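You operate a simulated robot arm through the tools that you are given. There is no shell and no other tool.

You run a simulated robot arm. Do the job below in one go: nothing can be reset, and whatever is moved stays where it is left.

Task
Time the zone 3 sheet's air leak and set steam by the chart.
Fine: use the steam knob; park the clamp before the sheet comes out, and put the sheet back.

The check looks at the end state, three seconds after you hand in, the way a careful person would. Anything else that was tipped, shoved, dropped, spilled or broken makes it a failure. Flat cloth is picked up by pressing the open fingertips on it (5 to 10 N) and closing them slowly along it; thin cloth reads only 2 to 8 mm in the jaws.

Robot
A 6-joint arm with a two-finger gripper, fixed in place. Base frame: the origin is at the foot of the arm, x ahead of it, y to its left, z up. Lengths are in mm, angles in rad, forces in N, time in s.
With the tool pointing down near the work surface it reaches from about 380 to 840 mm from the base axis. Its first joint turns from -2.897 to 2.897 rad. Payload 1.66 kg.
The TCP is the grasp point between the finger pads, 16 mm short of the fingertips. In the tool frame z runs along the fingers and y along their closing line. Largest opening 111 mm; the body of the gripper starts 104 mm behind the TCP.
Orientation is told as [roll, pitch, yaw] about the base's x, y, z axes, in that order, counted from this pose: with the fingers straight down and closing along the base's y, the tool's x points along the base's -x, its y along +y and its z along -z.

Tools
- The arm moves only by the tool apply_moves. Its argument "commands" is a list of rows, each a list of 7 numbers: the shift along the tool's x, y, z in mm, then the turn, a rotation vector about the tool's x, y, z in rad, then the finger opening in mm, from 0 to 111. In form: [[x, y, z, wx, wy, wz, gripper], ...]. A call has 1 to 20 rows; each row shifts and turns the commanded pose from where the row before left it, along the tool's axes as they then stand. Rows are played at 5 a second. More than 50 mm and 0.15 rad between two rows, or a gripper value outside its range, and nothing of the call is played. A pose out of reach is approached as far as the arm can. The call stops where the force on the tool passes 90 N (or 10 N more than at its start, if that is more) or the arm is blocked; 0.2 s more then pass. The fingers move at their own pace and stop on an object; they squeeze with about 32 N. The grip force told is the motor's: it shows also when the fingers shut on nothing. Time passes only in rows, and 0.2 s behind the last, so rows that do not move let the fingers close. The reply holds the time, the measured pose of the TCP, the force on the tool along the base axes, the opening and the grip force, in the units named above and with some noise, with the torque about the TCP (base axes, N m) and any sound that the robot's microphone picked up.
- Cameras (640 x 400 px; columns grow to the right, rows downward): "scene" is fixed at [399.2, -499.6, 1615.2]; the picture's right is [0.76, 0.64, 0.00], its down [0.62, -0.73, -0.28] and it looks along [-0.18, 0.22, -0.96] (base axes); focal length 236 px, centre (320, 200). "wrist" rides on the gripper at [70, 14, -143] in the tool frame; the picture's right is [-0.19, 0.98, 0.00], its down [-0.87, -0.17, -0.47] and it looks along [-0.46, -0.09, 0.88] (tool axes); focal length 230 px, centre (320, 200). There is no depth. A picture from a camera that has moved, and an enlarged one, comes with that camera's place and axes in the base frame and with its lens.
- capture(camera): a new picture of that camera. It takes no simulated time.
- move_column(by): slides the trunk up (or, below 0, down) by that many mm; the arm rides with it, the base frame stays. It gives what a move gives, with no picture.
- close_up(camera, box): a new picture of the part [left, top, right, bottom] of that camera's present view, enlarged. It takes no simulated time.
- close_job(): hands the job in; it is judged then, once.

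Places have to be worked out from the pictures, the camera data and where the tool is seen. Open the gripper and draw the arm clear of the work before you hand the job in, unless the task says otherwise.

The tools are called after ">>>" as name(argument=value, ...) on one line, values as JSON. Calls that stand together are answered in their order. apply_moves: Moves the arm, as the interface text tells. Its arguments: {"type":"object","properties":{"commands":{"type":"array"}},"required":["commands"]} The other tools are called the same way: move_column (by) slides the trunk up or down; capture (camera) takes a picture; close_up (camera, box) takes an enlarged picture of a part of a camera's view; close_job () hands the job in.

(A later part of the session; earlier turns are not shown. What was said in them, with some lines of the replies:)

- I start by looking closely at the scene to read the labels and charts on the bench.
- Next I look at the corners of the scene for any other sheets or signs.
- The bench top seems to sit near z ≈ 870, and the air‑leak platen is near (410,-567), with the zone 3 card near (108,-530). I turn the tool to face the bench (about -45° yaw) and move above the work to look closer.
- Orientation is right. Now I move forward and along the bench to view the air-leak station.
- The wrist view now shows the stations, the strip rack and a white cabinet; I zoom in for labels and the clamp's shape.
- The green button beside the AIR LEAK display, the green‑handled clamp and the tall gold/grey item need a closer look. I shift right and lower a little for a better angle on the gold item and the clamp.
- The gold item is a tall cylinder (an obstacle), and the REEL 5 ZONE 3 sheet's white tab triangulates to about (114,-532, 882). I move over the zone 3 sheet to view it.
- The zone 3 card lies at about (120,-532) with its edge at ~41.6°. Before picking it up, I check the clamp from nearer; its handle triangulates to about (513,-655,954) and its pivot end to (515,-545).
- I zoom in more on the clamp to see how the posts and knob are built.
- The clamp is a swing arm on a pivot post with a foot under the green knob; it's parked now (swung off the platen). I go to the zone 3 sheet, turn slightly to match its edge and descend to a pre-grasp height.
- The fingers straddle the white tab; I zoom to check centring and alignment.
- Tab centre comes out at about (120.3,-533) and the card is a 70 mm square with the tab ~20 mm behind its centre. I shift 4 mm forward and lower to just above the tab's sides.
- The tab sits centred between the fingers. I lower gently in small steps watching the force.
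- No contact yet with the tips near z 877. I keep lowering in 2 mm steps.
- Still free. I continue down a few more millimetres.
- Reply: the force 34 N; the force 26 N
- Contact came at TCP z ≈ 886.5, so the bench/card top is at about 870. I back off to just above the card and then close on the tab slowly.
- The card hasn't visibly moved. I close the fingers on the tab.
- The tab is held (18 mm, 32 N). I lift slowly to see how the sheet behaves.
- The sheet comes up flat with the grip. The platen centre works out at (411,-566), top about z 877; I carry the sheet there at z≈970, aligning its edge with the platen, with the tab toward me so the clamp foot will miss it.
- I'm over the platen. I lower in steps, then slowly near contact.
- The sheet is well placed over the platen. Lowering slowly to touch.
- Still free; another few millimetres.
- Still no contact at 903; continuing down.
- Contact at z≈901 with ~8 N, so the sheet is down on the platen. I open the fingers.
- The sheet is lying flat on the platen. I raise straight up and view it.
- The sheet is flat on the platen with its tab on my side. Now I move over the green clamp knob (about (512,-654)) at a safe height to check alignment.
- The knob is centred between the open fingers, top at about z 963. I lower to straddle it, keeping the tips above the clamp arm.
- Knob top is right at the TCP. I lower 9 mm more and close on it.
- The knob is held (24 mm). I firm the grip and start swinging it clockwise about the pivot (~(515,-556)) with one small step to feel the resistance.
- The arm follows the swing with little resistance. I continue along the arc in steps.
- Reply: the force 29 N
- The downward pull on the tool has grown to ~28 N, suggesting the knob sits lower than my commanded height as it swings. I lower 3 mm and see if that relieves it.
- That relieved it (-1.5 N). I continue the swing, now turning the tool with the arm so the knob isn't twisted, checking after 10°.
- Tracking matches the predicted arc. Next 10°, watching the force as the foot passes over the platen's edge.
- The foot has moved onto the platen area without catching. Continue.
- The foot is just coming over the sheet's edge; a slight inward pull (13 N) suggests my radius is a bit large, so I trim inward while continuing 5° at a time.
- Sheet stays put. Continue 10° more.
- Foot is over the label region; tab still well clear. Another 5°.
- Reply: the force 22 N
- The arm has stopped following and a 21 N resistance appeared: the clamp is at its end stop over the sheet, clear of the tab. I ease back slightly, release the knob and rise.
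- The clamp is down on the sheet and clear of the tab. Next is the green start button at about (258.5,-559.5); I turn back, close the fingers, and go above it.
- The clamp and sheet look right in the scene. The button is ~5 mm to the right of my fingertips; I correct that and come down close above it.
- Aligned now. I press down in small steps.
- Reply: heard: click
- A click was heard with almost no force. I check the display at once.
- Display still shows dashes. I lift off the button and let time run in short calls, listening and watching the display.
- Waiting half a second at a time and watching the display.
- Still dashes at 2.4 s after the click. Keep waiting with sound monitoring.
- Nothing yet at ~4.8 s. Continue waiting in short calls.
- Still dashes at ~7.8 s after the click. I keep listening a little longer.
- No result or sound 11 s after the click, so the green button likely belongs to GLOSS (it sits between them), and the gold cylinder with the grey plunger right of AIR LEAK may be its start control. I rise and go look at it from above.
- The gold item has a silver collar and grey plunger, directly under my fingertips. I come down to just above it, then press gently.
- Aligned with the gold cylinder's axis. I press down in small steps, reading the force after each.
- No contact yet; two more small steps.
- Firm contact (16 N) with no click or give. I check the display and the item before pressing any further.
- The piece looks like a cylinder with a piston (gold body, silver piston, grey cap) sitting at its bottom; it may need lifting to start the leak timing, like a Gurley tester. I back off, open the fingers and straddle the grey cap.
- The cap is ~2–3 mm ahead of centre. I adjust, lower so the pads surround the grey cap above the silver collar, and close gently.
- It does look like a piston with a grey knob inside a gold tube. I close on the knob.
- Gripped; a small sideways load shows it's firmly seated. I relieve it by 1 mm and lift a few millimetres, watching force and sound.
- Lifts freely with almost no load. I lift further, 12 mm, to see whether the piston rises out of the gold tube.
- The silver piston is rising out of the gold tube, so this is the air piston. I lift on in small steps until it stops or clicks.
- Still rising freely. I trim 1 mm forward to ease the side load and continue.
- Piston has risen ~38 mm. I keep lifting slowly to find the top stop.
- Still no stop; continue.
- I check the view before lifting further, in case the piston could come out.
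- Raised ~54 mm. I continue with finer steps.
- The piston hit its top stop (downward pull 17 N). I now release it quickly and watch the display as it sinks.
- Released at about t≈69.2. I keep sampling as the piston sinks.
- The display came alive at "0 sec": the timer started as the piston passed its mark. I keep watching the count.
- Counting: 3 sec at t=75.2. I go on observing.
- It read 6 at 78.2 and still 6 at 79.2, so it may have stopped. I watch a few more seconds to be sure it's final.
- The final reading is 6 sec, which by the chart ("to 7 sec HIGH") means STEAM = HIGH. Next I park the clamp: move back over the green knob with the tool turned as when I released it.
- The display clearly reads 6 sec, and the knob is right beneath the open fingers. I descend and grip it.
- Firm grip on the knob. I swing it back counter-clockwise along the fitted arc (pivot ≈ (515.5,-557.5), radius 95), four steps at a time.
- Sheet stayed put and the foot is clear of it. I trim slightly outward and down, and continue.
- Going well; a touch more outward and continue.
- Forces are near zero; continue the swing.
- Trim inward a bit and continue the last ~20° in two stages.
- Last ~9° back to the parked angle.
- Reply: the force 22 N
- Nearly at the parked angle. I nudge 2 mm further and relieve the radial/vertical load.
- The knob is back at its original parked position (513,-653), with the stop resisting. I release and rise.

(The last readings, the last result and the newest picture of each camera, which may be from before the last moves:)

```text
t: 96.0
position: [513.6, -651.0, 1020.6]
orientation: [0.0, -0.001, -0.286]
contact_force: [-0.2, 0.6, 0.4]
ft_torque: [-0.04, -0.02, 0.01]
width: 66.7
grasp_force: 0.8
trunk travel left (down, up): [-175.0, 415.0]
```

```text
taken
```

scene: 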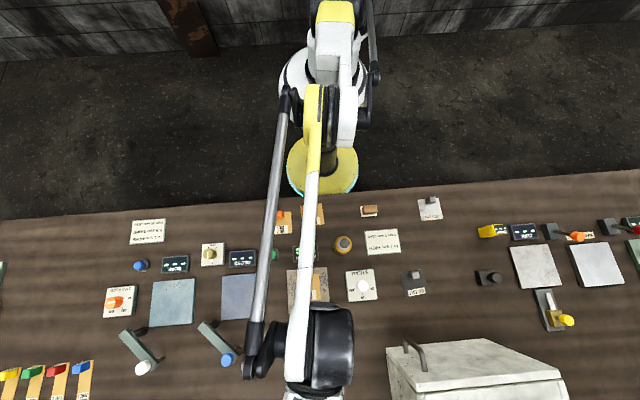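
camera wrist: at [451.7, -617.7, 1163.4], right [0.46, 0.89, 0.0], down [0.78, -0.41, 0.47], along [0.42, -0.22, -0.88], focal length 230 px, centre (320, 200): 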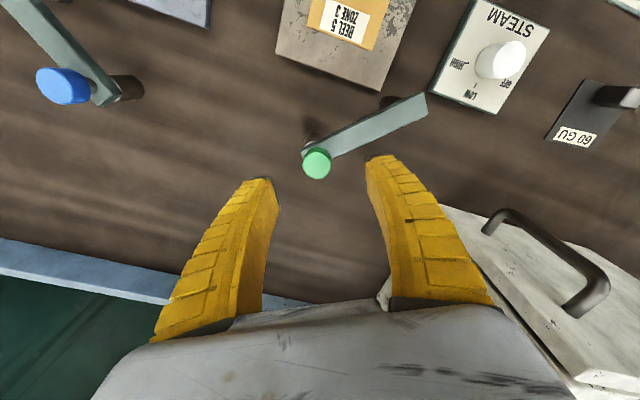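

Clamp is parked as it was. Now I return over the sheet's tab on the platen to retrieve it.

>>> apply_moves(commands=[[0, 0, 0, 0, 0, 0.125, 60], [0, 0, 0, 0, 0, 0.125, 60], [0, 0, 0, 0, 0, 0.125, 60], [0, 0, 0, 0, 0, 0.125, 60], [40.6, -3.2, 0, 0, 0, 0, 60], [40.6, -3.2, 0, 0, 0, 0, 60], [40.6, -3.2, 0, 0, 0, 0, 60], [40.5, -3.2, 0, 0, 0, 0, 60], [0, 0, 25, 0, 0, 0, 60], [0, 0, 25, 0, 0, 0, 60], [0, 0, 20, 0, 0, 0, 60], [0, 0, 0, 0, 0, 0, 60]])

>>> capture(camera="wrist")

>>> close_up(camera="wrist", box=[240, 100, 400, 240])

```text
t: 98.6
position: [389.6, -544.7, 950.1]
orientation: [-0.001, -0.001, -0.788]
contact_force: [0.6, 0.1, -0.5]
ft_torque: [-0.01, 0.03, -0.01]
width: 61.8
grasp_force: 1.3
trunk travel left (down, up): [-175.0, 415.0]
```

```text
taken
camera wrist: at [350.2, -485.1, 1092.9], right [0.83, 0.56, 0.0], down [0.49, -0.73, 0.47], along [0.26, -0.39, -0.88], focal length 230 px, centre (320, 200)
```

wrist: 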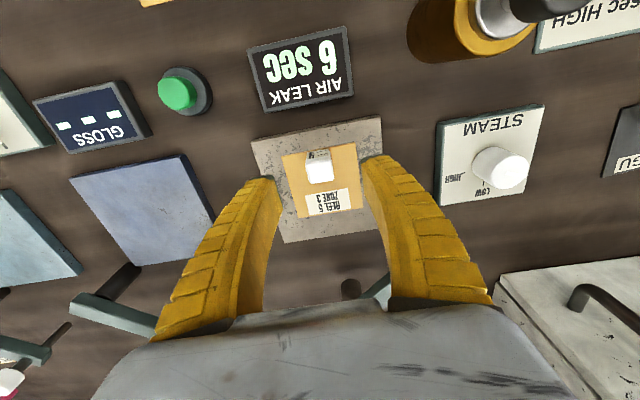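

```text
2.86 times, centred on (320, 170) of wrist
camera zoom: at [350.2, -485.1, 1092.9], right [0.83, 0.56, 0.0], down [0.49, -0.73, 0.47], along [0.26, -0.39, -0.88], focal length 657 px, centre (320, 286)
```

zoom: 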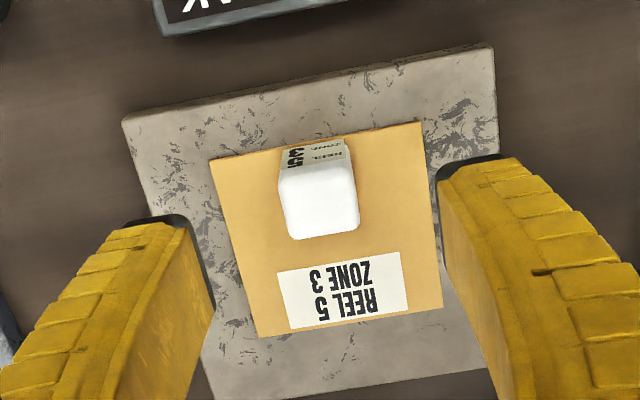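

The tab is exactly between the fingers. I lower to the release height and close on it.

>>> apply_moves(commands=[[0, 0, 15, 0, 0, 0, 55], [0, 0, 15, 0, 0, 0, 55], [0, 0, 12, 0, 0, 0, 55], [0, 0, 5, 0, 0, 0, 55], [0, 0, 0, 0, 0, 0, 55]])

```text
t: 99.8
position: [390.5, -543.1, 903.4]
orientation: [0.0, -0.001, -0.787]
contact_force: [-0.7, 0.1, -0.5]
ft_torque: [0.0, -0.01, -0.03]
width: 57.0
grasp_force: 1.3
trunk travel left (down, up): [-175.0, 415.0]
```

No contact at 903; closing on the tab now.

>>> apply_moves(commands=[[0, 0, 1, 0, 0, 0, 40], [0, 0, 0, 0, 0, 0, 28], [0, 0, 0, 0, 0, 0, 18], [0, 0, 0, 0, 0, 0, 10], [0, 0, 0, 0, 0, 0, 10]])

>>> close_up(camera="wrist", box=[240, 100, 400, 240])

```text
t: 101.0
position: [390.4, -543.7, 903.1]
orientation: [0.001, -0.001, -0.789]
contact_force: [2.1, -2.8, 8.1]
ft_torque: [-0.06, -0.09, 0.01]
width: 17.9
grasp_force: 32.4
trunk travel left (down, up): [-175.0, 415.0]
```

```text
2.86 times, centred on (320, 170) of wrist
camera zoom: at [350.8, -484.7, 1045.4], right [0.83, 0.56, 0.0], down [0.49, -0.73, 0.47], along [0.26, -0.39, -0.88], focal length 657 px, centre (320, 286)
```

zoom: 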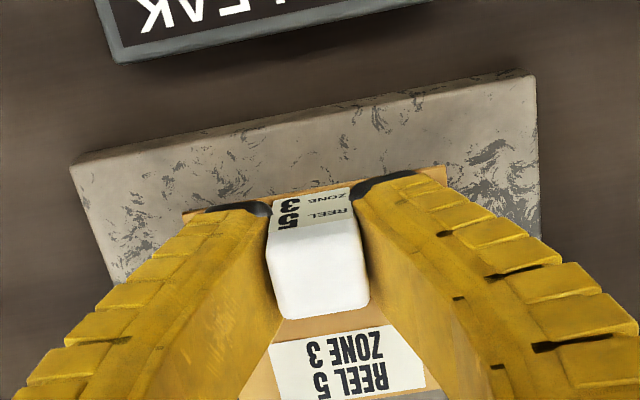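

Tab held again. I lift straight up and carry the sheet back toward its original spot.

>>> apply_moves(commands=[[0, 0, -5, 0, 0, 0, 10], [0, 0, -10, 0, 0, 0, 10], [0, 0, -15, 0, 0, 0, 10], [0, 0, -20, 0, 0, 0, 10], [0, 0, -15, 0, 0, 0, 10], [28.7, -26, 0, 0, 0, 0, 10], [28.7, -26, 0, 0, 0, 0, 10], [28.7, -26, 0, 0, 0, 0, 10], [28.7, -26, 0, 0, 0, 0, 10], [28.7, -26, 0, 0, 0, 0, 10], [28.7, -26, 0, 0, 0, 0, 10], [27.5, -25, 0, 0, 0, 0, 10], [0, 0, 0, 0, 0, 0.058, 10], [0, 0, 0, 0, 0, 0, 10]])

>>> capture(camera="wrist")

```text
t: 104.0
position: [121.9, -531.9, 967.4]
orientation: [-0.001, 0.001, -0.845]
contact_force: [0.3, -0.2, -0.4]
ft_torque: [-0.01, 0.05, -0.02]
width: 14.6
grasp_force: 32.0
trunk travel left (down, up): [-175.0, 415.0]
```

```text
taken
camera wrist: at [86.0, -470.9, 1109.3], right [0.86, 0.51, 0.0], down [0.45, -0.76, 0.47], along [0.24, -0.41, -0.88], focal length 230 px, centre (320, 200)
```

wrist: 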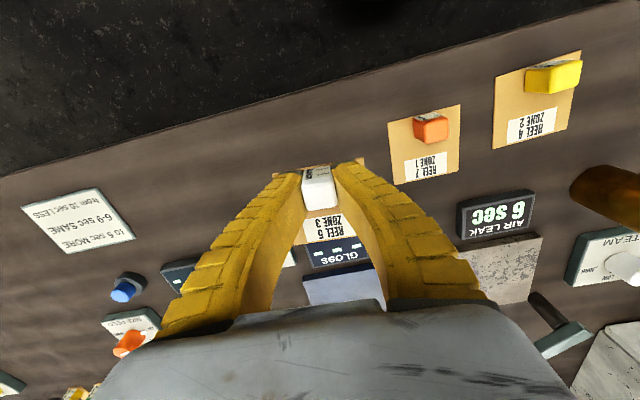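

I'm ~1.5 mm off the original spot; I correct and descend toward the bench.

>>> apply_moves(commands=[[1.35, -1.1, 20, 0, 0, 0, 10], [0, 0, 20, 0, 0, 0, 10], [0, 0, 15, 0, 0, 0, 10], [0, 0, 12, 0, 0, 0, 10], [0, 0, 5, 0, 0, 0, 10], [0, 0, 0, 0, 0, 0, 10]])

>>> close_up(camera="wrist", box=[240, 130, 400, 250])

```text
t: 105.4
position: [120.1, -531.0, 896.1]
orientation: [0.001, 0.0, -0.844]
contact_force: [0.0, 0.3, 0.2]
ft_torque: [0.0, 0.02, 0.02]
width: 14.6
grasp_force: 31.8
trunk travel left (down, up): [-175.0, 415.0]
```

```text
3.33 times, centred on (320, 190) of wrist
camera zoom: at [84.4, -470.3, 1037.5], right [0.86, 0.51, 0.0], down [0.45, -0.76, 0.47], along [0.24, -0.41, -0.88], focal length 767 px, centre (320, 233)
```

zoom: 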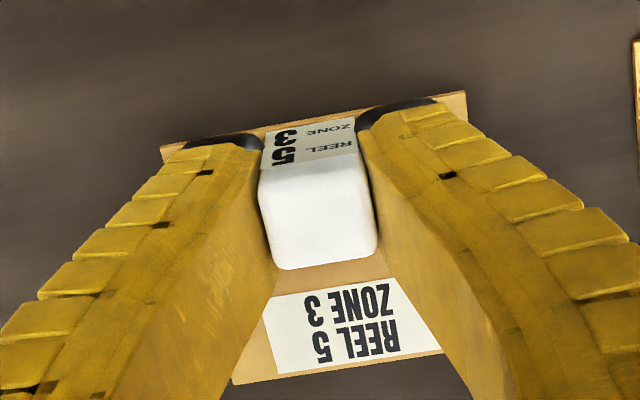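

Position matches the original grasp pose. I lower the last millimetres in small steps.

>>> apply_moves(commands=[[0, 0, 2, 0, 0, 0, 10], [0, 0, 2, 0, 0, 0, 10], [0, 0, 0, 0, 0, 0, 10]])

```text
t: 106.2
position: [119.5, -532.4, 892.1]
orientation: [0.001, -0.001, -0.844]
contact_force: [1.9, -1.8, 5.1]
ft_torque: [-0.04, -0.1, 0.0]
width: 16.2
grasp_force: 32.2
trunk travel left (down, up): [-175.0, 415.0]
```

Touching (5 N). One more millimetre, then release.

>>> apply_moves(commands=[[0, 0, 1.2, 0, 0, 0, 10], [0, 0, 0, 0, 0, 0, 10]])

>>> apply_moves(commands=[[0, 0, 0, 0, 0, 0, 20], [0, 0, 0, 0, 0, 0, 30], [0, 0, -1, 0, 0, 0, 45], [0, 0, 0, 0, 0, 0, 55], [0, 0, 0, 0, 0, 0, 55]])

>>> close_up(camera="wrist", box=[240, 130, 400, 250])

```text
t: 106.8
position: [119.8, -532.5, 890.6]
orientation: [-0.001, 0.0, -0.846]
contact_force: [2.0, -2.6, 9.2]
ft_torque: [-0.08, -0.06, -0.02]
width: 17.6
grasp_force: 31.9
trunk travel left (down, up): [-175.0, 415.0]
```

```text
t: 108.0
position: [118.9, -532.7, 891.9]
orientation: [-0.001, -0.001, -0.845]
contact_force: [-1.0, 0.5, -0.5]
ft_torque: [0.01, -0.02, 0.0]
width: 57.1
grasp_force: 1.4
trunk travel left (down, up): [-175.0, 415.0]
```

```text
3.33 times, centred on (320, 190) of wrist
camera zoom: at [83.9, -470.7, 1034.2], right [0.86, 0.51, 0.0], down [0.45, -0.76, 0.47], along [0.24, -0.41, -0.88], focal length 767 px, centre (320, 233)
```

zoom: 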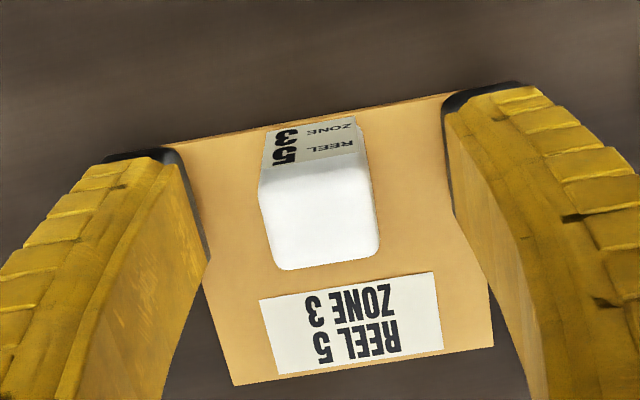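

The sheet is down in its old place. I rise straight up and check from the scene camera.

>>> apply_moves(commands=[[0, 0, -15, 0, 0, 0, 60], [0, 0, -30, 0, 0, 0, 60], [0, 0, -40, 0, 0, 0, 60], [0, 0, -45, 0, 0, 0, 60], [0, 0, 0, 0, 0, 0, 60]])

>>> close_up(camera="scene", box=[225, 190, 345, 265])

>>> close_up(camera="scene", box=[270, 230, 420, 324])

>>> close_up(camera="scene", box=[270, 290, 400, 371])

```text
t: 109.2
position: [119.2, -531.6, 1019.6]
orientation: [0.0, 0.0, -0.845]
contact_force: [-0.5, -0.4, -0.4]
ft_torque: [-0.01, -0.01, 0.01]
width: 62.0
grasp_force: 1.5
trunk travel left (down, up): [-175.0, 415.0]
```

```text
5.33 times, centred on (285, 228) of scene
camera zoom: at [399.2, -499.6, 1615.2], right [0.76, 0.64, 0.0], down [0.62, -0.73, -0.28], along [-0.18, 0.22, -0.96], focal length 1259 px, centre (507, 53)
```

zoom: 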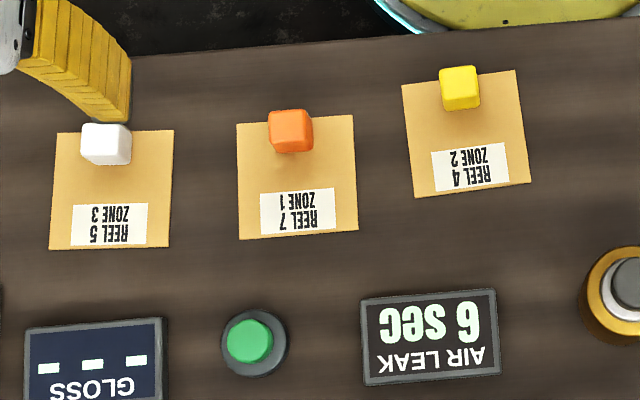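

```text
4.26 times, centred on (345, 277) of scene
camera zoom: at [399.2, -499.6, 1615.2], right [0.76, 0.64, 0.0], down [0.62, -0.73, -0.28], along [-0.18, 0.22, -0.96], focal length 1005 px, centre (214, -128)
```

zoom: 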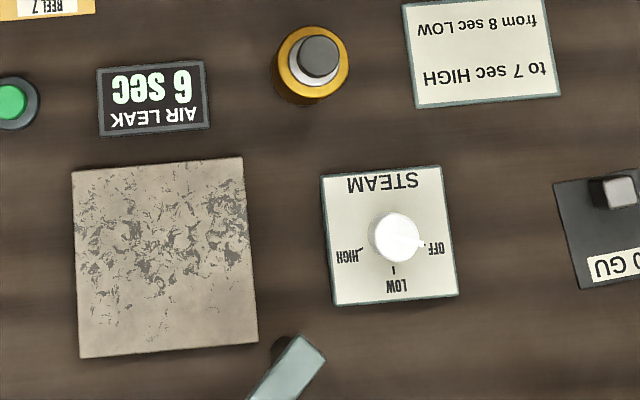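

```text
4.92 times, centred on (335, 330) of scene
camera zoom: at [399.2, -499.6, 1615.2], right [0.76, 0.64, 0.0], down [0.62, -0.73, -0.28], along [-0.18, 0.22, -0.96], focal length 1162 px, centre (246, -442)
```

zoom: 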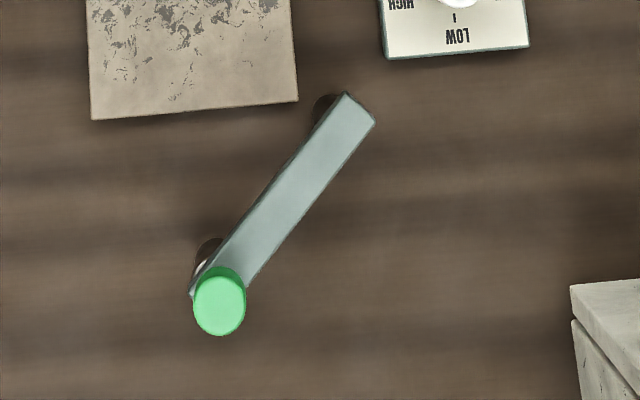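

Sheet, clamp and piston are all as at the start, and the display confirms 6 sec → STEAM HIGH. Now I move over the STEAM knob near (520,-454).

>>> apply_moves(commands=[[0, 0, -20, 0, 0, -0.06, 60], [-25.4, 37.6, 0, 0, 0, 0, 60], [-25.4, 37.6, 0, 0, 0, 0, 60], [-25.4, 37.6, 0, 0, 0, 0, 60], [-25.4, 37.6, 0, 0, 0, 0, 60], [-25.4, 37.6, 0, 0, 0, 0, 60], [-25.4, 37.6, 0, 0, 0, 0, 60], [-25.4, 37.6, 0, 0, 0, 0, 60], [-25.4, 37.6, 0, 0, 0, 0, 60], [-25.4, 37.6, 0, 0, 0, 0, 60], [0, 0, 0, 0, 0, 0, 60]])

>>> capture(camera="wrist")

>>> close_up(camera="wrist", box=[240, 80, 400, 220])

>>> close_up(camera="scene", box=[330, 255, 400, 315])

```text
t: 111.6
position: [519.3, -453.9, 1038.3]
orientation: [-0.002, 0.0, -0.786]
contact_force: [0.0, -0.2, -0.1]
ft_torque: [0.0, 0.01, 0.0]
width: 62.0
grasp_force: 1.7
trunk travel left (down, up): [-175.0, 415.0]
```

```text
taken
camera wrist: at [480.6, -394.8, 1181.8], right [0.83, 0.56, 0.0], down [0.49, -0.73, 0.47], along [0.26, -0.39, -0.88], focal length 230 px, centre (320, 200)
```

wrist: 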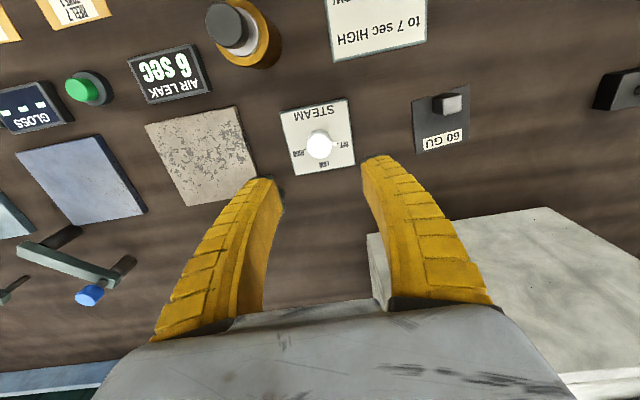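

```text
2.86 times, centred on (320, 150) of wrist
camera zoom: at [480.6, -394.8, 1181.8], right [0.83, 0.56, 0.0], down [0.49, -0.73, 0.47], along [0.26, -0.39, -0.88], focal length 657 px, centre (320, 343)
```

zoom: 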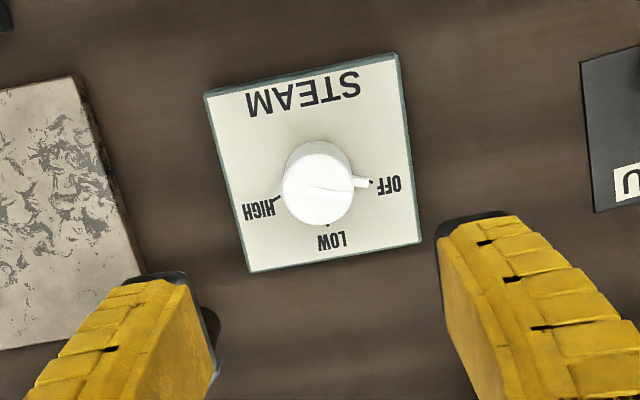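

```text
6.67 times, centred on (365, 285) of scene
camera zoom: at [399.2, -499.6, 1615.2], right [0.76, 0.64, 0.0], down [0.62, -0.73, -0.28], along [-0.18, 0.22, -0.96], focal length 1574 px, centre (20, -367)
```

zoom: 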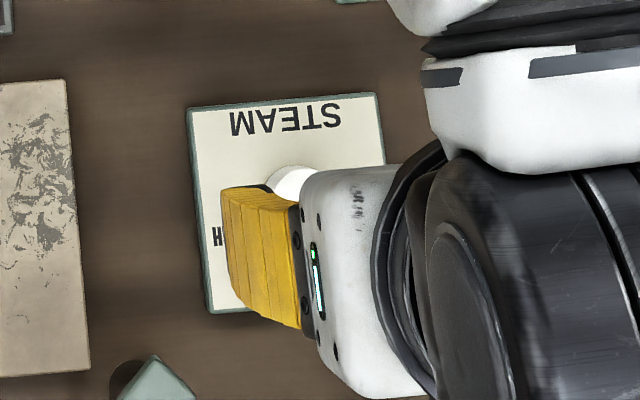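

The white STEAM knob (about 30 mm wide, top z≈903, axis ≈ (521.5,-455.5)) has a small pointer at OFF; HIGH lies ~140–145° clockwise. To grip it across the pointer, I turn the tool about +1.25 rad first.

>>> apply_moves(commands=[[0, 0, 0, 0, 0, -0.139, 60], [0, 0, 0, 0, 0, -0.139, 60], [0, 0, 0, 0, 0, -0.139, 60], [0, 0, 0, 0, 0, -0.139, 60], [0, 0, 0, 0, 0, -0.139, 60], [0, 0, 0, 0, 0, -0.139, 60], [0, 0, 0, 0, 0, -0.139, 60], [0, 0, 0, 0, 0, -0.139, 60], [0, 0, 0, 0, 0, -0.14, 60], [0, 0, 0, 0, 0, 0, 60]])

>>> capture(camera="wrist")

>>> close_up(camera="wrist", box=[240, 80, 400, 220])

```text
t: 113.8
position: [521.2, -453.6, 1041.1]
orientation: [0.0, -0.001, 0.466]
contact_force: [-1.1, 0.1, 0.7]
ft_torque: [0.01, 0.02, 0.02]
width: 62.0
grasp_force: 1.2
trunk travel left (down, up): [-175.0, 415.0]
```

```text
taken
camera wrist: at [452.5, -472.4, 1183.8], right [-0.27, 0.96, 0.0], down [0.85, 0.24, 0.47], along [0.45, 0.13, -0.88], focal length 230 px, centre (320, 200)
```

wrist: 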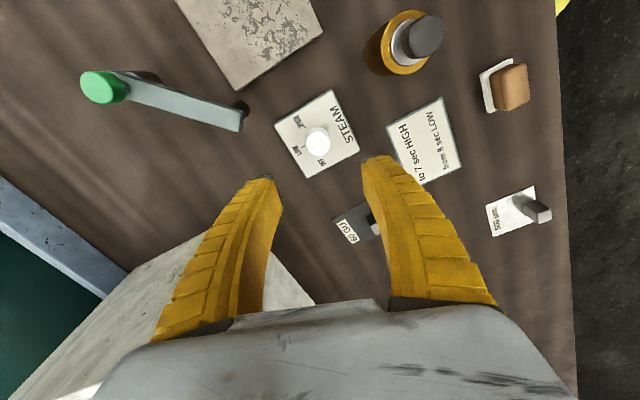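

```text
2.86 times, centred on (320, 150) of wrist
camera zoom: at [452.5, -472.4, 1183.8], right [-0.27, 0.96, 0.0], down [0.85, 0.24, 0.47], along [0.45, 0.13, -0.88], focal length 657 px, centre (320, 343)
```

zoom: 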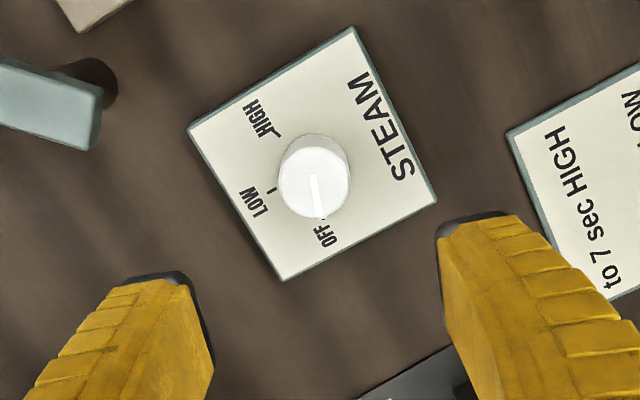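

Tool yaw 0.466 reached and the pointer is now perpendicular to the closing line. The knob axis refines to about (520.2,-455.0); I correct 2 mm and lower partway.

>>> apply_moves(commands=[[1.7, -0.9, 20, 0, 0, 0, 60], [0, 0, 25, 0, 0, 0, 60], [0, 0, 25, 0, 0, 0, 60], [0, 0, 25, 0, 0, 0, 60], [0, 0, 15, 0, 0, 0, 60], [0, 0, 0, 0, 0, 0, 60]])

>>> close_up(camera="wrist", box=[240, 100, 400, 240])

```text
t: 115.2
position: [520.3, -456.6, 931.0]
orientation: [0.001, 0.0, 0.467]
contact_force: [-0.3, 0.2, 0.3]
ft_torque: [0.01, 0.02, -0.01]
width: 61.9
grasp_force: 1.3
trunk travel left (down, up): [-175.0, 415.0]
```

```text
2.86 times, centred on (320, 170) of wrist
camera zoom: at [451.7, -474.7, 1073.4], right [-0.27, 0.96, 0.0], down [0.85, 0.24, 0.47], along [0.45, 0.13, -0.88], focal length 657 px, centre (320, 286)
```

zoom: 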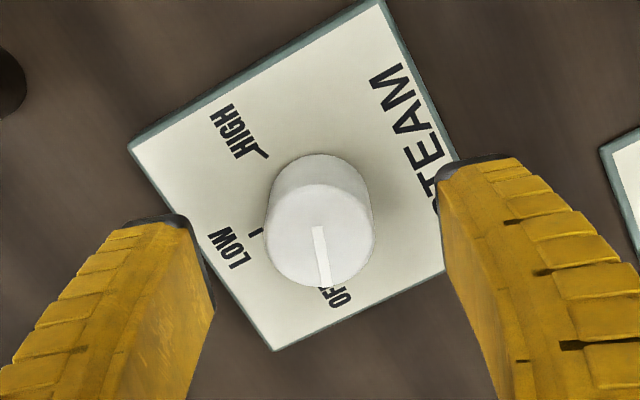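

Centred; knob top is at about z 908. I lower to grip height (tips just above the panel).

>>> apply_moves(commands=[[0, 0, 12, 0, 0, 0, 60], [0, 0, 10, 0, 0, 0, 60], [0, 0, 5, 0, 0, 0, 60], [0, 0, 0, 0, 0, 0, 60]])

>>> close_up(camera="wrist", box=[240, 100, 400, 240])

```text
t: 116.2
position: [521.1, -455.3, 903.8]
orientation: [-0.001, -0.001, 0.465]
contact_force: [0.7, -0.6, 0.1]
ft_torque: [-0.03, 0.02, 0.03]
width: 61.9
grasp_force: 1.2
trunk travel left (down, up): [-175.0, 415.0]
```

```text
2.86 times, centred on (320, 170) of wrist
camera zoom: at [452.4, -473.8, 1045.9], right [-0.27, 0.96, 0.0], down [0.85, 0.24, 0.47], along [0.45, 0.13, -0.88], focal length 657 px, centre (320, 286)
```

zoom: 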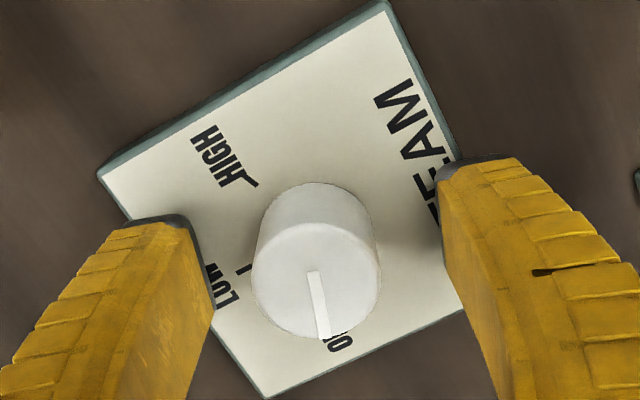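

Well centred. Closing on the knob.

>>> apply_moves(commands=[[0, 0, 0, 0, 0, 0, 48], [0, 0, 0, 0, 0, 0, 38], [0, 0, 0, 0, 0, 0, 30], [0, 0, 0, 0, 0, 0, 20], [0, 0, 0, 0, 0, 0, 15], [0, 0, 0, 0, 0, 0, 15]])

>>> close_up(camera="wrist", box=[240, 100, 400, 240])

```text
t: 117.6
position: [520.0, -455.3, 903.7]
orientation: [-0.001, 0.0, 0.466]
contact_force: [6.0, -8.7, 5.8]
ft_torque: [-0.14, 0.2, -0.03]
width: 25.5
grasp_force: 34.4
trunk travel left (down, up): [-175.0, 415.0]
```

```text
2.86 times, centred on (320, 170) of wrist
camera zoom: at [452.6, -474.4, 1045.9], right [-0.27, 0.96, 0.0], down [0.85, 0.24, 0.47], along [0.45, 0.13, -0.88], focal length 657 px, centre (320, 286)
```

zoom: 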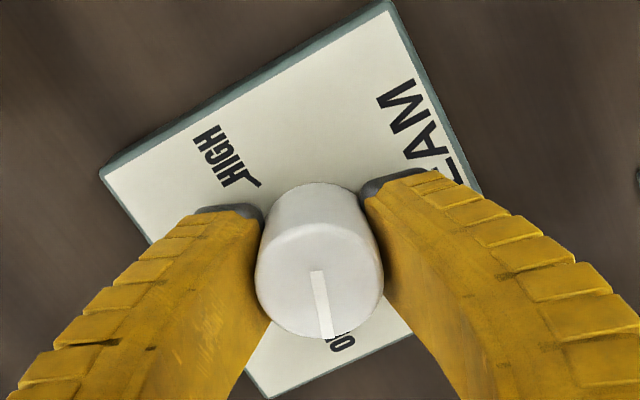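

Gripped (25.5 mm). I relieve the 1 mm side offset and start turning clockwise (from above) in steps, checking torque.

>>> apply_moves(commands=[[0, -1, 0, 0, 0, 0, 15], [0, 0, 0, 0, 0, 0.1, 15], [0, 0, 0, 0, 0, 0.1, 15], [0, 0, 0, 0, 0, 0.1, 15], [0, 0, 0, 0, 0, 0, 15]])

>>> close_up(camera="wrist", box=[240, 100, 400, 240])

```text
t: 118.8
position: [520.4, -456.2, 904.2]
orientation: [0.0, 0.0, 0.166]
contact_force: [5.1, 0.2, -0.8]
ft_torque: [-0.02, 0.37, -0.01]
width: 25.1
grasp_force: 34.2
trunk travel left (down, up): [-175.0, 415.0]
```

```text
2.86 times, centred on (320, 170) of wrist
camera zoom: at [450.1, -453.6, 1046.3], right [0.03, 1.0, 0.0], down [0.88, -0.02, 0.47], along [0.47, -0.01, -0.88], focal length 657 px, centre (320, 286)
```

zoom: 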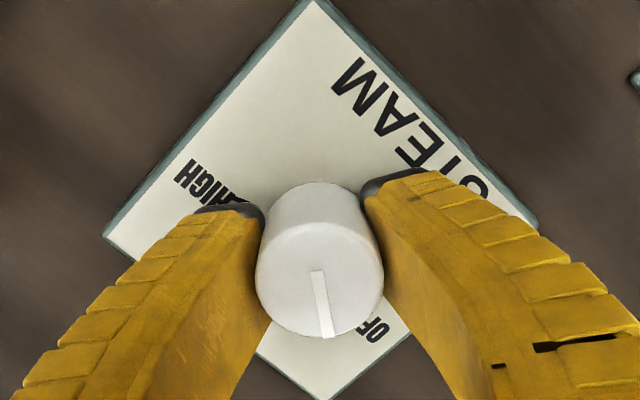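

The knob turns along with the gripper. I continue the turn.

>>> apply_moves(commands=[[0, 0, 0, 0, 0, 0.1, 15], [0, 0, 0, 0, 0, 0.1, 15], [0, 0, 0, 0, 0, 0.1, 15], [0, 0, 0, 0, 0, 0.1, 15], [0, 0, 0, 0, 0, 0.1, 15], [0, 0, 0, 0, 0, 0.1, 15], [0, 0, 0, 0, 0, 0.1, 15], [0, 0, 0, 0, 0, 0.1, 15], [0, 0, 0, 0, 0, 0, 15]])

>>> close_up(camera="wrist", box=[240, 100, 400, 240])

```text
t: 120.8
position: [519.5, -456.5, 903.9]
orientation: [0.001, 0.001, -0.636]
contact_force: [13.5, -2.0, 5.0]
ft_torque: [-0.04, -0.13, -0.01]
width: 24.2
grasp_force: 33.6
trunk travel left (down, up): [-175.0, 415.0]
```

```text
2.86 times, centred on (320, 170) of wrist
camera zoom: at [472.7, -403.4, 1046.4], right [0.73, 0.68, 0.0], down [0.6, -0.65, 0.47], along [0.32, -0.35, -0.88], focal length 657 px, centre (320, 286)
```

zoom: 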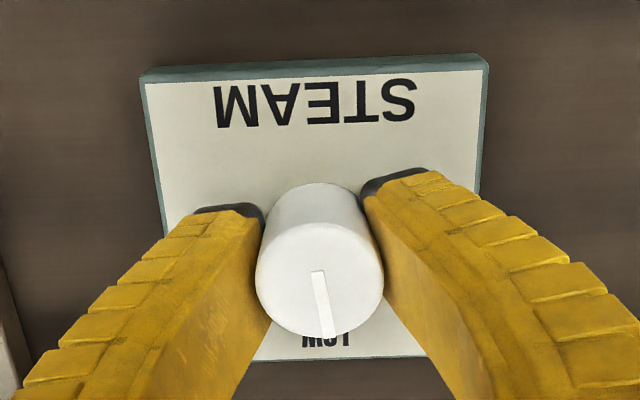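

Pointer is near LOW after 63°. I trim a small side load and continue toward HIGH.

>>> apply_moves(commands=[[-0.9, 0.4, 0, 0, 0, 0.1, 15], [0, 0, 0, 0, 0, 0.1, 15], [0, 0, 0, 0, 0, 0.1, 15], [0, 0, 0, 0, 0, 0.1, 15], [0, 0, 0, 0, 0, 0.1, 15], [0, 0, 0, 0, 0, 0.1, 15], [0, 0, 0, 0, 0, 0.1, 15], [0, 0, 0, 0, 0, 0.1, 15], [0, 0, 0, 0, 0, 0.1, 15], [0, 0, 0, 0, 0, 0, 15]])

>>> close_up(camera="wrist", box=[240, 100, 400, 240])

```text
t: 123.0
position: [521.2, -457.5, 904.7]
orientation: [0.0, -0.001, -1.534]
contact_force: [-5.7, 9.1, -1.1]
ft_torque: [0.39, 0.03, -0.02]
width: 22.9
grasp_force: 33.9
trunk travel left (down, up): [-175.0, 415.0]
```

```text
2.86 times, centred on (320, 170) of wrist
camera zoom: at [531.5, -385.6, 1046.9], right [0.99, -0.15, 0.0], down [-0.14, -0.87, 0.47], along [-0.07, -0.47, -0.88], focal length 657 px, centre (320, 286)
```

zoom: 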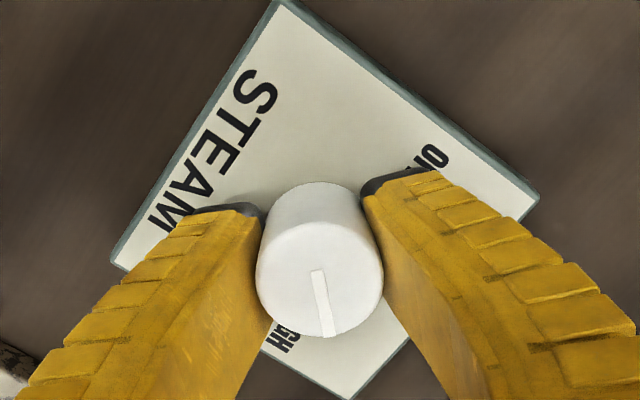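

114.6° done; the last ~24° to HIGH.

>>> apply_moves(commands=[[0.8, -0.4, 0, 0, 0, 0.1, 15], [0, 0, 0, 0, 0, 0.1, 15], [0, 0, 0, 0, 0, 0.1, 15], [0, 0, 0, 0, 0, 0.1, 15], [0, 0, 0, 0, 0, 0, 15]])

>>> close_up(camera="wrist", box=[240, 100, 400, 240])

```text
t: 124.2
position: [519.9, -456.6, 903.7]
orientation: [0.0, 0.0, -1.934]
contact_force: [-3.8, -0.7, -0.3]
ft_torque: [-0.11, 0.05, -0.04]
width: 22.7
grasp_force: 34.1
trunk travel left (down, up): [-175.0, 415.0]
```

```text
2.86 times, centred on (320, 170) of wrist
camera zoom: at [557.8, -395.3, 1047.1], right [0.85, -0.53, 0.0], down [-0.46, -0.75, 0.47], along [-0.25, -0.4, -0.88], focal length 657 px, centre (320, 286)
```

zoom: 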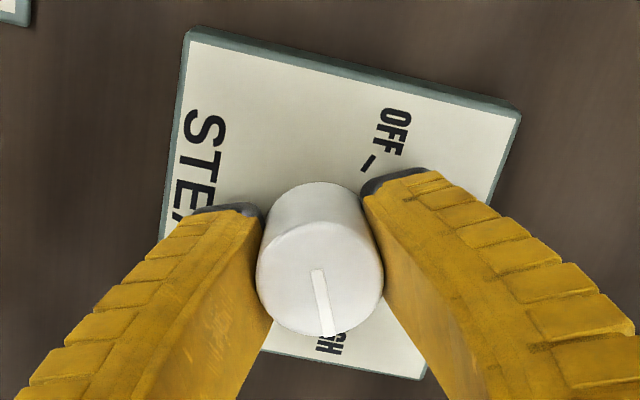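

About 137.5° turned. I open, rise and inspect the pointer against the HIGH tick.

>>> apply_moves(commands=[[0, 0, 0, 0, 0, 0, 30], [0, 0, 0, 0, 0, 0, 45], [0, 0, 0, 0, 0, 0, 60], [0, 0, -15, 0, 0, 0, 60], [0, 0, -25, 0, 0, 0, 60], [0, 0, -30, 0, 0, 0, 60], [0, 0, 0, 0, 0, 0, 60]])

>>> close_up(camera="wrist", box=[250, 90, 390, 230])

>>> close_up(camera="scene", box=[325, 255, 405, 315])

```text
t: 125.8
position: [519.7, -453.2, 974.6]
orientation: [0.0, 0.0, -1.933]
contact_force: [-0.2, 0.0, -0.3]
ft_torque: [-0.02, 0.01, -0.01]
width: 61.8
grasp_force: 1.2
trunk travel left (down, up): [-175.0, 415.0]
```

```text
2.86 times, centred on (320, 160) of wrist
camera zoom: at [558.1, -392.7, 1117.0], right [0.85, -0.53, 0.0], down [-0.46, -0.75, 0.47], along [-0.25, -0.4, -0.88], focal length 657 px, centre (320, 314)
```

zoom: 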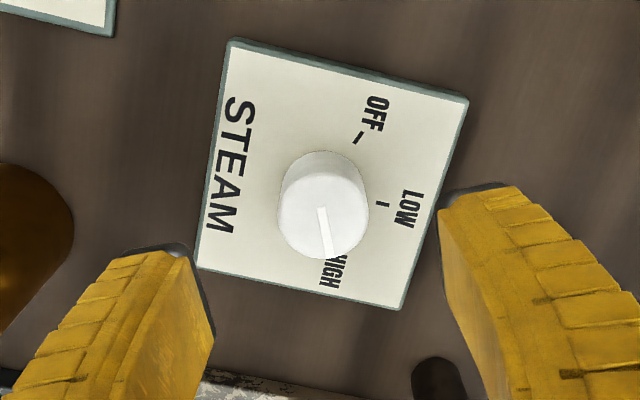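

```text
6.67 times, centred on (365, 285) of scene
camera zoom: at [399.2, -499.6, 1615.2], right [0.76, 0.64, 0.0], down [0.62, -0.73, -0.28], along [-0.18, 0.22, -0.96], focal length 1574 px, centre (20, -367)
```

zoom: 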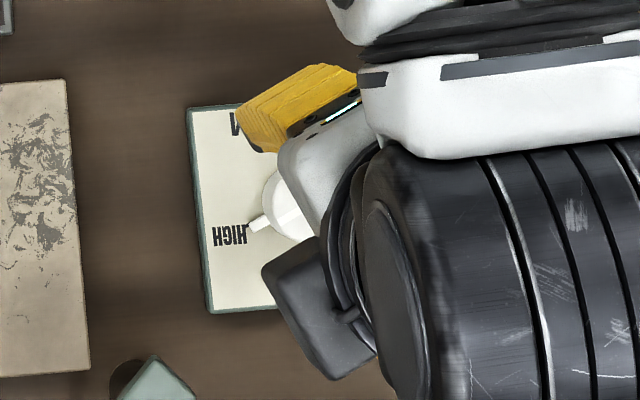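

The pointer seems to be on the HIGH tick. I back away so the scene camera gets a clear view to verify.

>>> apply_moves(commands=[[0, 0, -40, 0, 0, 0, 60], [0, 0, -40, 0, 0, 0, 60], [0, 0, 0, 0, 0, -0.143, 60], [0, 0, 0, 0, 0, -0.143, 60], [0, 0, 0, 0, 0, -0.143, 60], [0, 0, 0, 0, 0, -0.143, 60], [0, 0, 0, 0, 0, -0.143, 60], [0, 0, 0, 0, 0, -0.143, 60], [0, 0, 0, 0, 0, -0.143, 60], [0, 0, 0, 0, 0, -0.143, 60], [40, 0, -10, 0, 0, 0, 60], [40, 0, -10, 0, 0, 0, 60], [40, 0, -10, 0, 0, 0, 60], [40, 0, -10, 0, 0, 0, 60], [0, 0, 0, 0, 0, 0, 60]])

>>> close_up(camera="scene", box=[335, 260, 395, 310])

>>> capture(camera="scene")

>>> capture(camera="wrist")

```text
t: 129.0
position: [410.6, -341.5, 1093.9]
orientation: [0.0, 0.0, -0.789]
contact_force: [-0.2, 0.4, -0.4]
ft_torque: [-0.03, 0.03, 0.02]
width: 62.1
grasp_force: 0.9
trunk travel left (down, up): [-175.0, 415.0]
```

```text
8.00 times, centred on (365, 285) of scene
camera zoom: at [399.2, -499.6, 1615.2], right [0.76, 0.64, 0.0], down [0.62, -0.73, -0.28], along [-0.18, 0.22, -0.96], focal length 1889 px, centre (-40, -480)
```

zoom: 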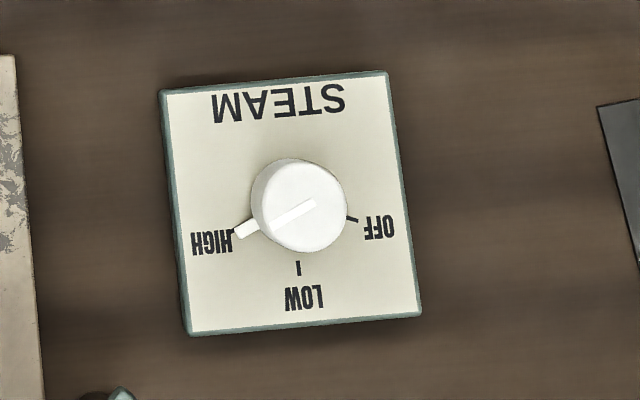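

```text
taken
```

scene: 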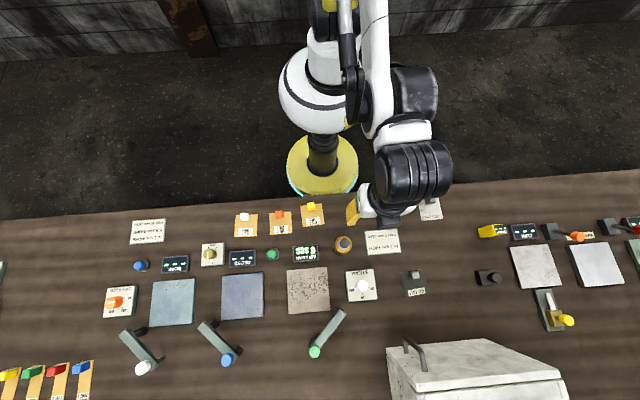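

```text
taken
camera wrist: at [371.9, -282.1, 1236.4], right [0.83, 0.56, 0.0], down [0.49, -0.73, 0.47], along [0.26, -0.39, -0.88], focal length 230 px, centre (320, 200)
```

wrist: 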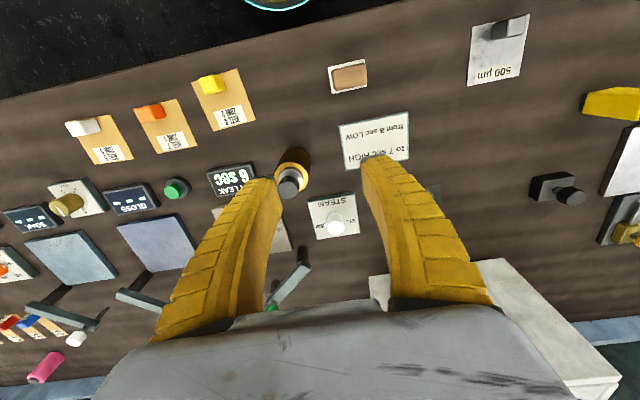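

The pointer is at the HIGH tick, perhaps 2–3° short. I zoom in more to judge precisely.

>>> close_up(camera="scene", box=[345, 272, 375, 296])

>>> close_up(camera="wrist", box=[305, 185, 365, 245])

```text
16.00 times, centred on (360, 284) of scene
camera zoom: at [399.2, -499.6, 1615.2], right [0.76, 0.64, 0.0], down [0.62, -0.73, -0.28], along [-0.18, 0.22, -0.96], focal length 3778 px, centre (-320, -1144)
```

zoom: 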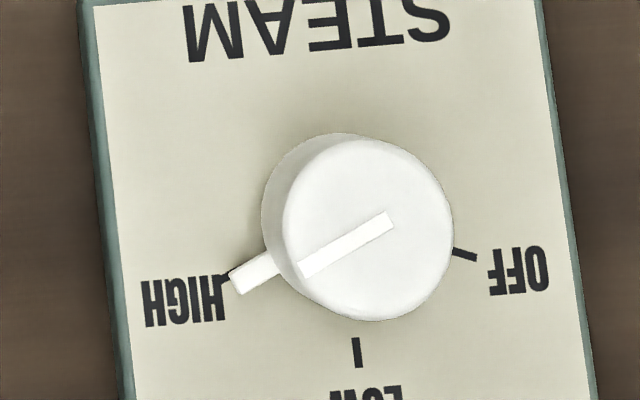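

```text
6.67 times, centred on (335, 215) of wrist
camera zoom: at [371.9, -282.1, 1236.4], right [0.83, 0.56, 0.0], down [0.49, -0.73, 0.47], along [0.26, -0.39, -0.88], focal length 1534 px, centre (220, 100)
```

zoom: 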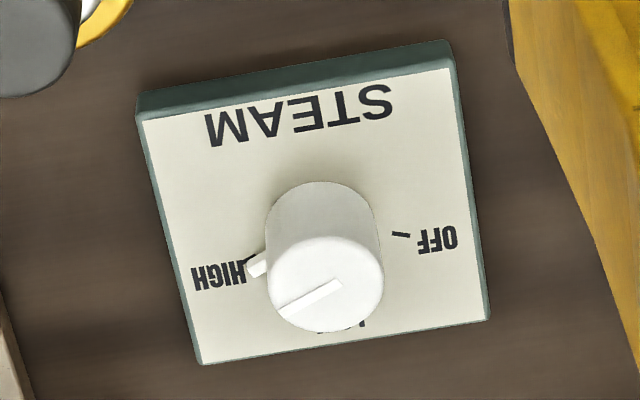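

The pointer sits on the HIGH tick (within about 2°), the sheet is back, the clamp is parked and the piston is down. I retract the arm well clear with the gripper open and do a final check.

>>> apply_moves(commands=[[30, 0, -25, 0, 0, 0, 90], [30, 0, -25, 0, 0, 0, 110], [30, 0, -25, 0, 0, 0, 110], [30, 0, -25, 0, 0, 0, 110], [20, 0, -25, 0, 0, 0, 110], [0, 0, 0, 0, 0, 0, 110]])

>>> capture(camera="scene")

>>> close_up(camera="scene", box=[225, 190, 425, 370])

>>> close_up(camera="scene", box=[90, 190, 290, 315])

```text
t: 130.4
position: [316.0, -249.1, 1220.3]
orientation: [0.001, 0.001, -0.788]
contact_force: [-0.8, 1.0, 0.2]
ft_torque: [0.01, -0.02, 0.02]
width: 110.3
grasp_force: 0.0
trunk travel left (down, up): [-175.0, 415.0]
```

```text
taken
```

scene: 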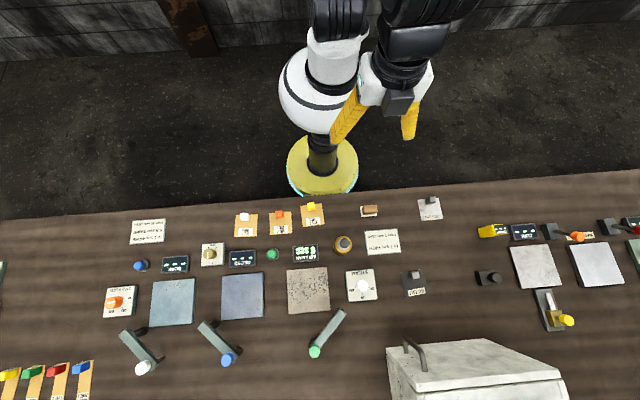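

```text
2.22 times, centred on (325, 280) of scene
camera zoom: at [399.2, -499.6, 1615.2], right [0.76, 0.64, 0.0], down [0.62, -0.73, -0.28], along [-0.18, 0.22, -0.96], focal length 525 px, centre (309, 22)
```

zoom: 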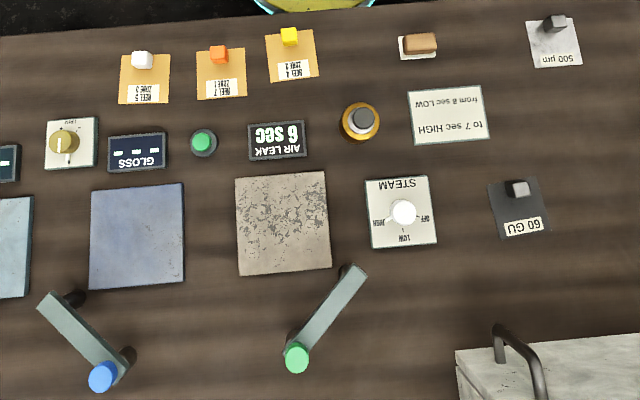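

```text
3.20 times, centred on (190, 252) of scene
camera zoom: at [399.2, -499.6, 1615.2], right [0.76, 0.64, 0.0], down [0.62, -0.73, -0.28], along [-0.18, 0.22, -0.96], focal length 756 px, centre (736, 32)
```

zoom: 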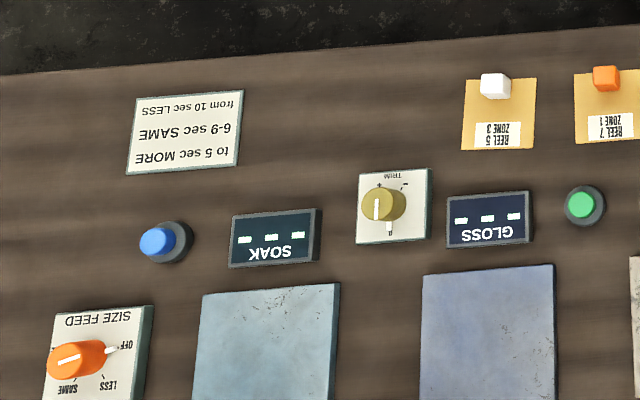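

The final pictures show the zone 3 sheet back in its place, the clamp parked and the piston at rest. STEAM points to HIGH, which matches the 6 sec reading. Nothing else has moved and the arm is clear with the gripper open, so I hand in the job.

>>> close_job()

```text
The job is handed in.
```

I timed the zone 3 sheet's air leak at 6 sec. The chart says "to 7 sec HIGH", so I set the STEAM knob to HIGH.

- **Timing:** the leak tester is run by its piston. I clamped the sheet on the platen, lifted the piston to its top stop and let go. The display counted up and stopped at 6 sec.
- **Clamp and sheet:** I parked the clamp before taking the sheet out. I then put the sheet back within a millimetre or two of where it was.
- **STEAM knob:** the pointer is about 2° short of the HIGH tick at most, and clearly reads HIGH.
- **Extra button press:** I first pressed the green button next to the AIR LEAK display, thinking it started the test. It clicked, but nothing on any display changed in the roughly 11 seconds I watched. It probably belongs to the GLOSS station.

In the final pictures nothing else had moved. The gripper is open and the arm is clear of the bench.
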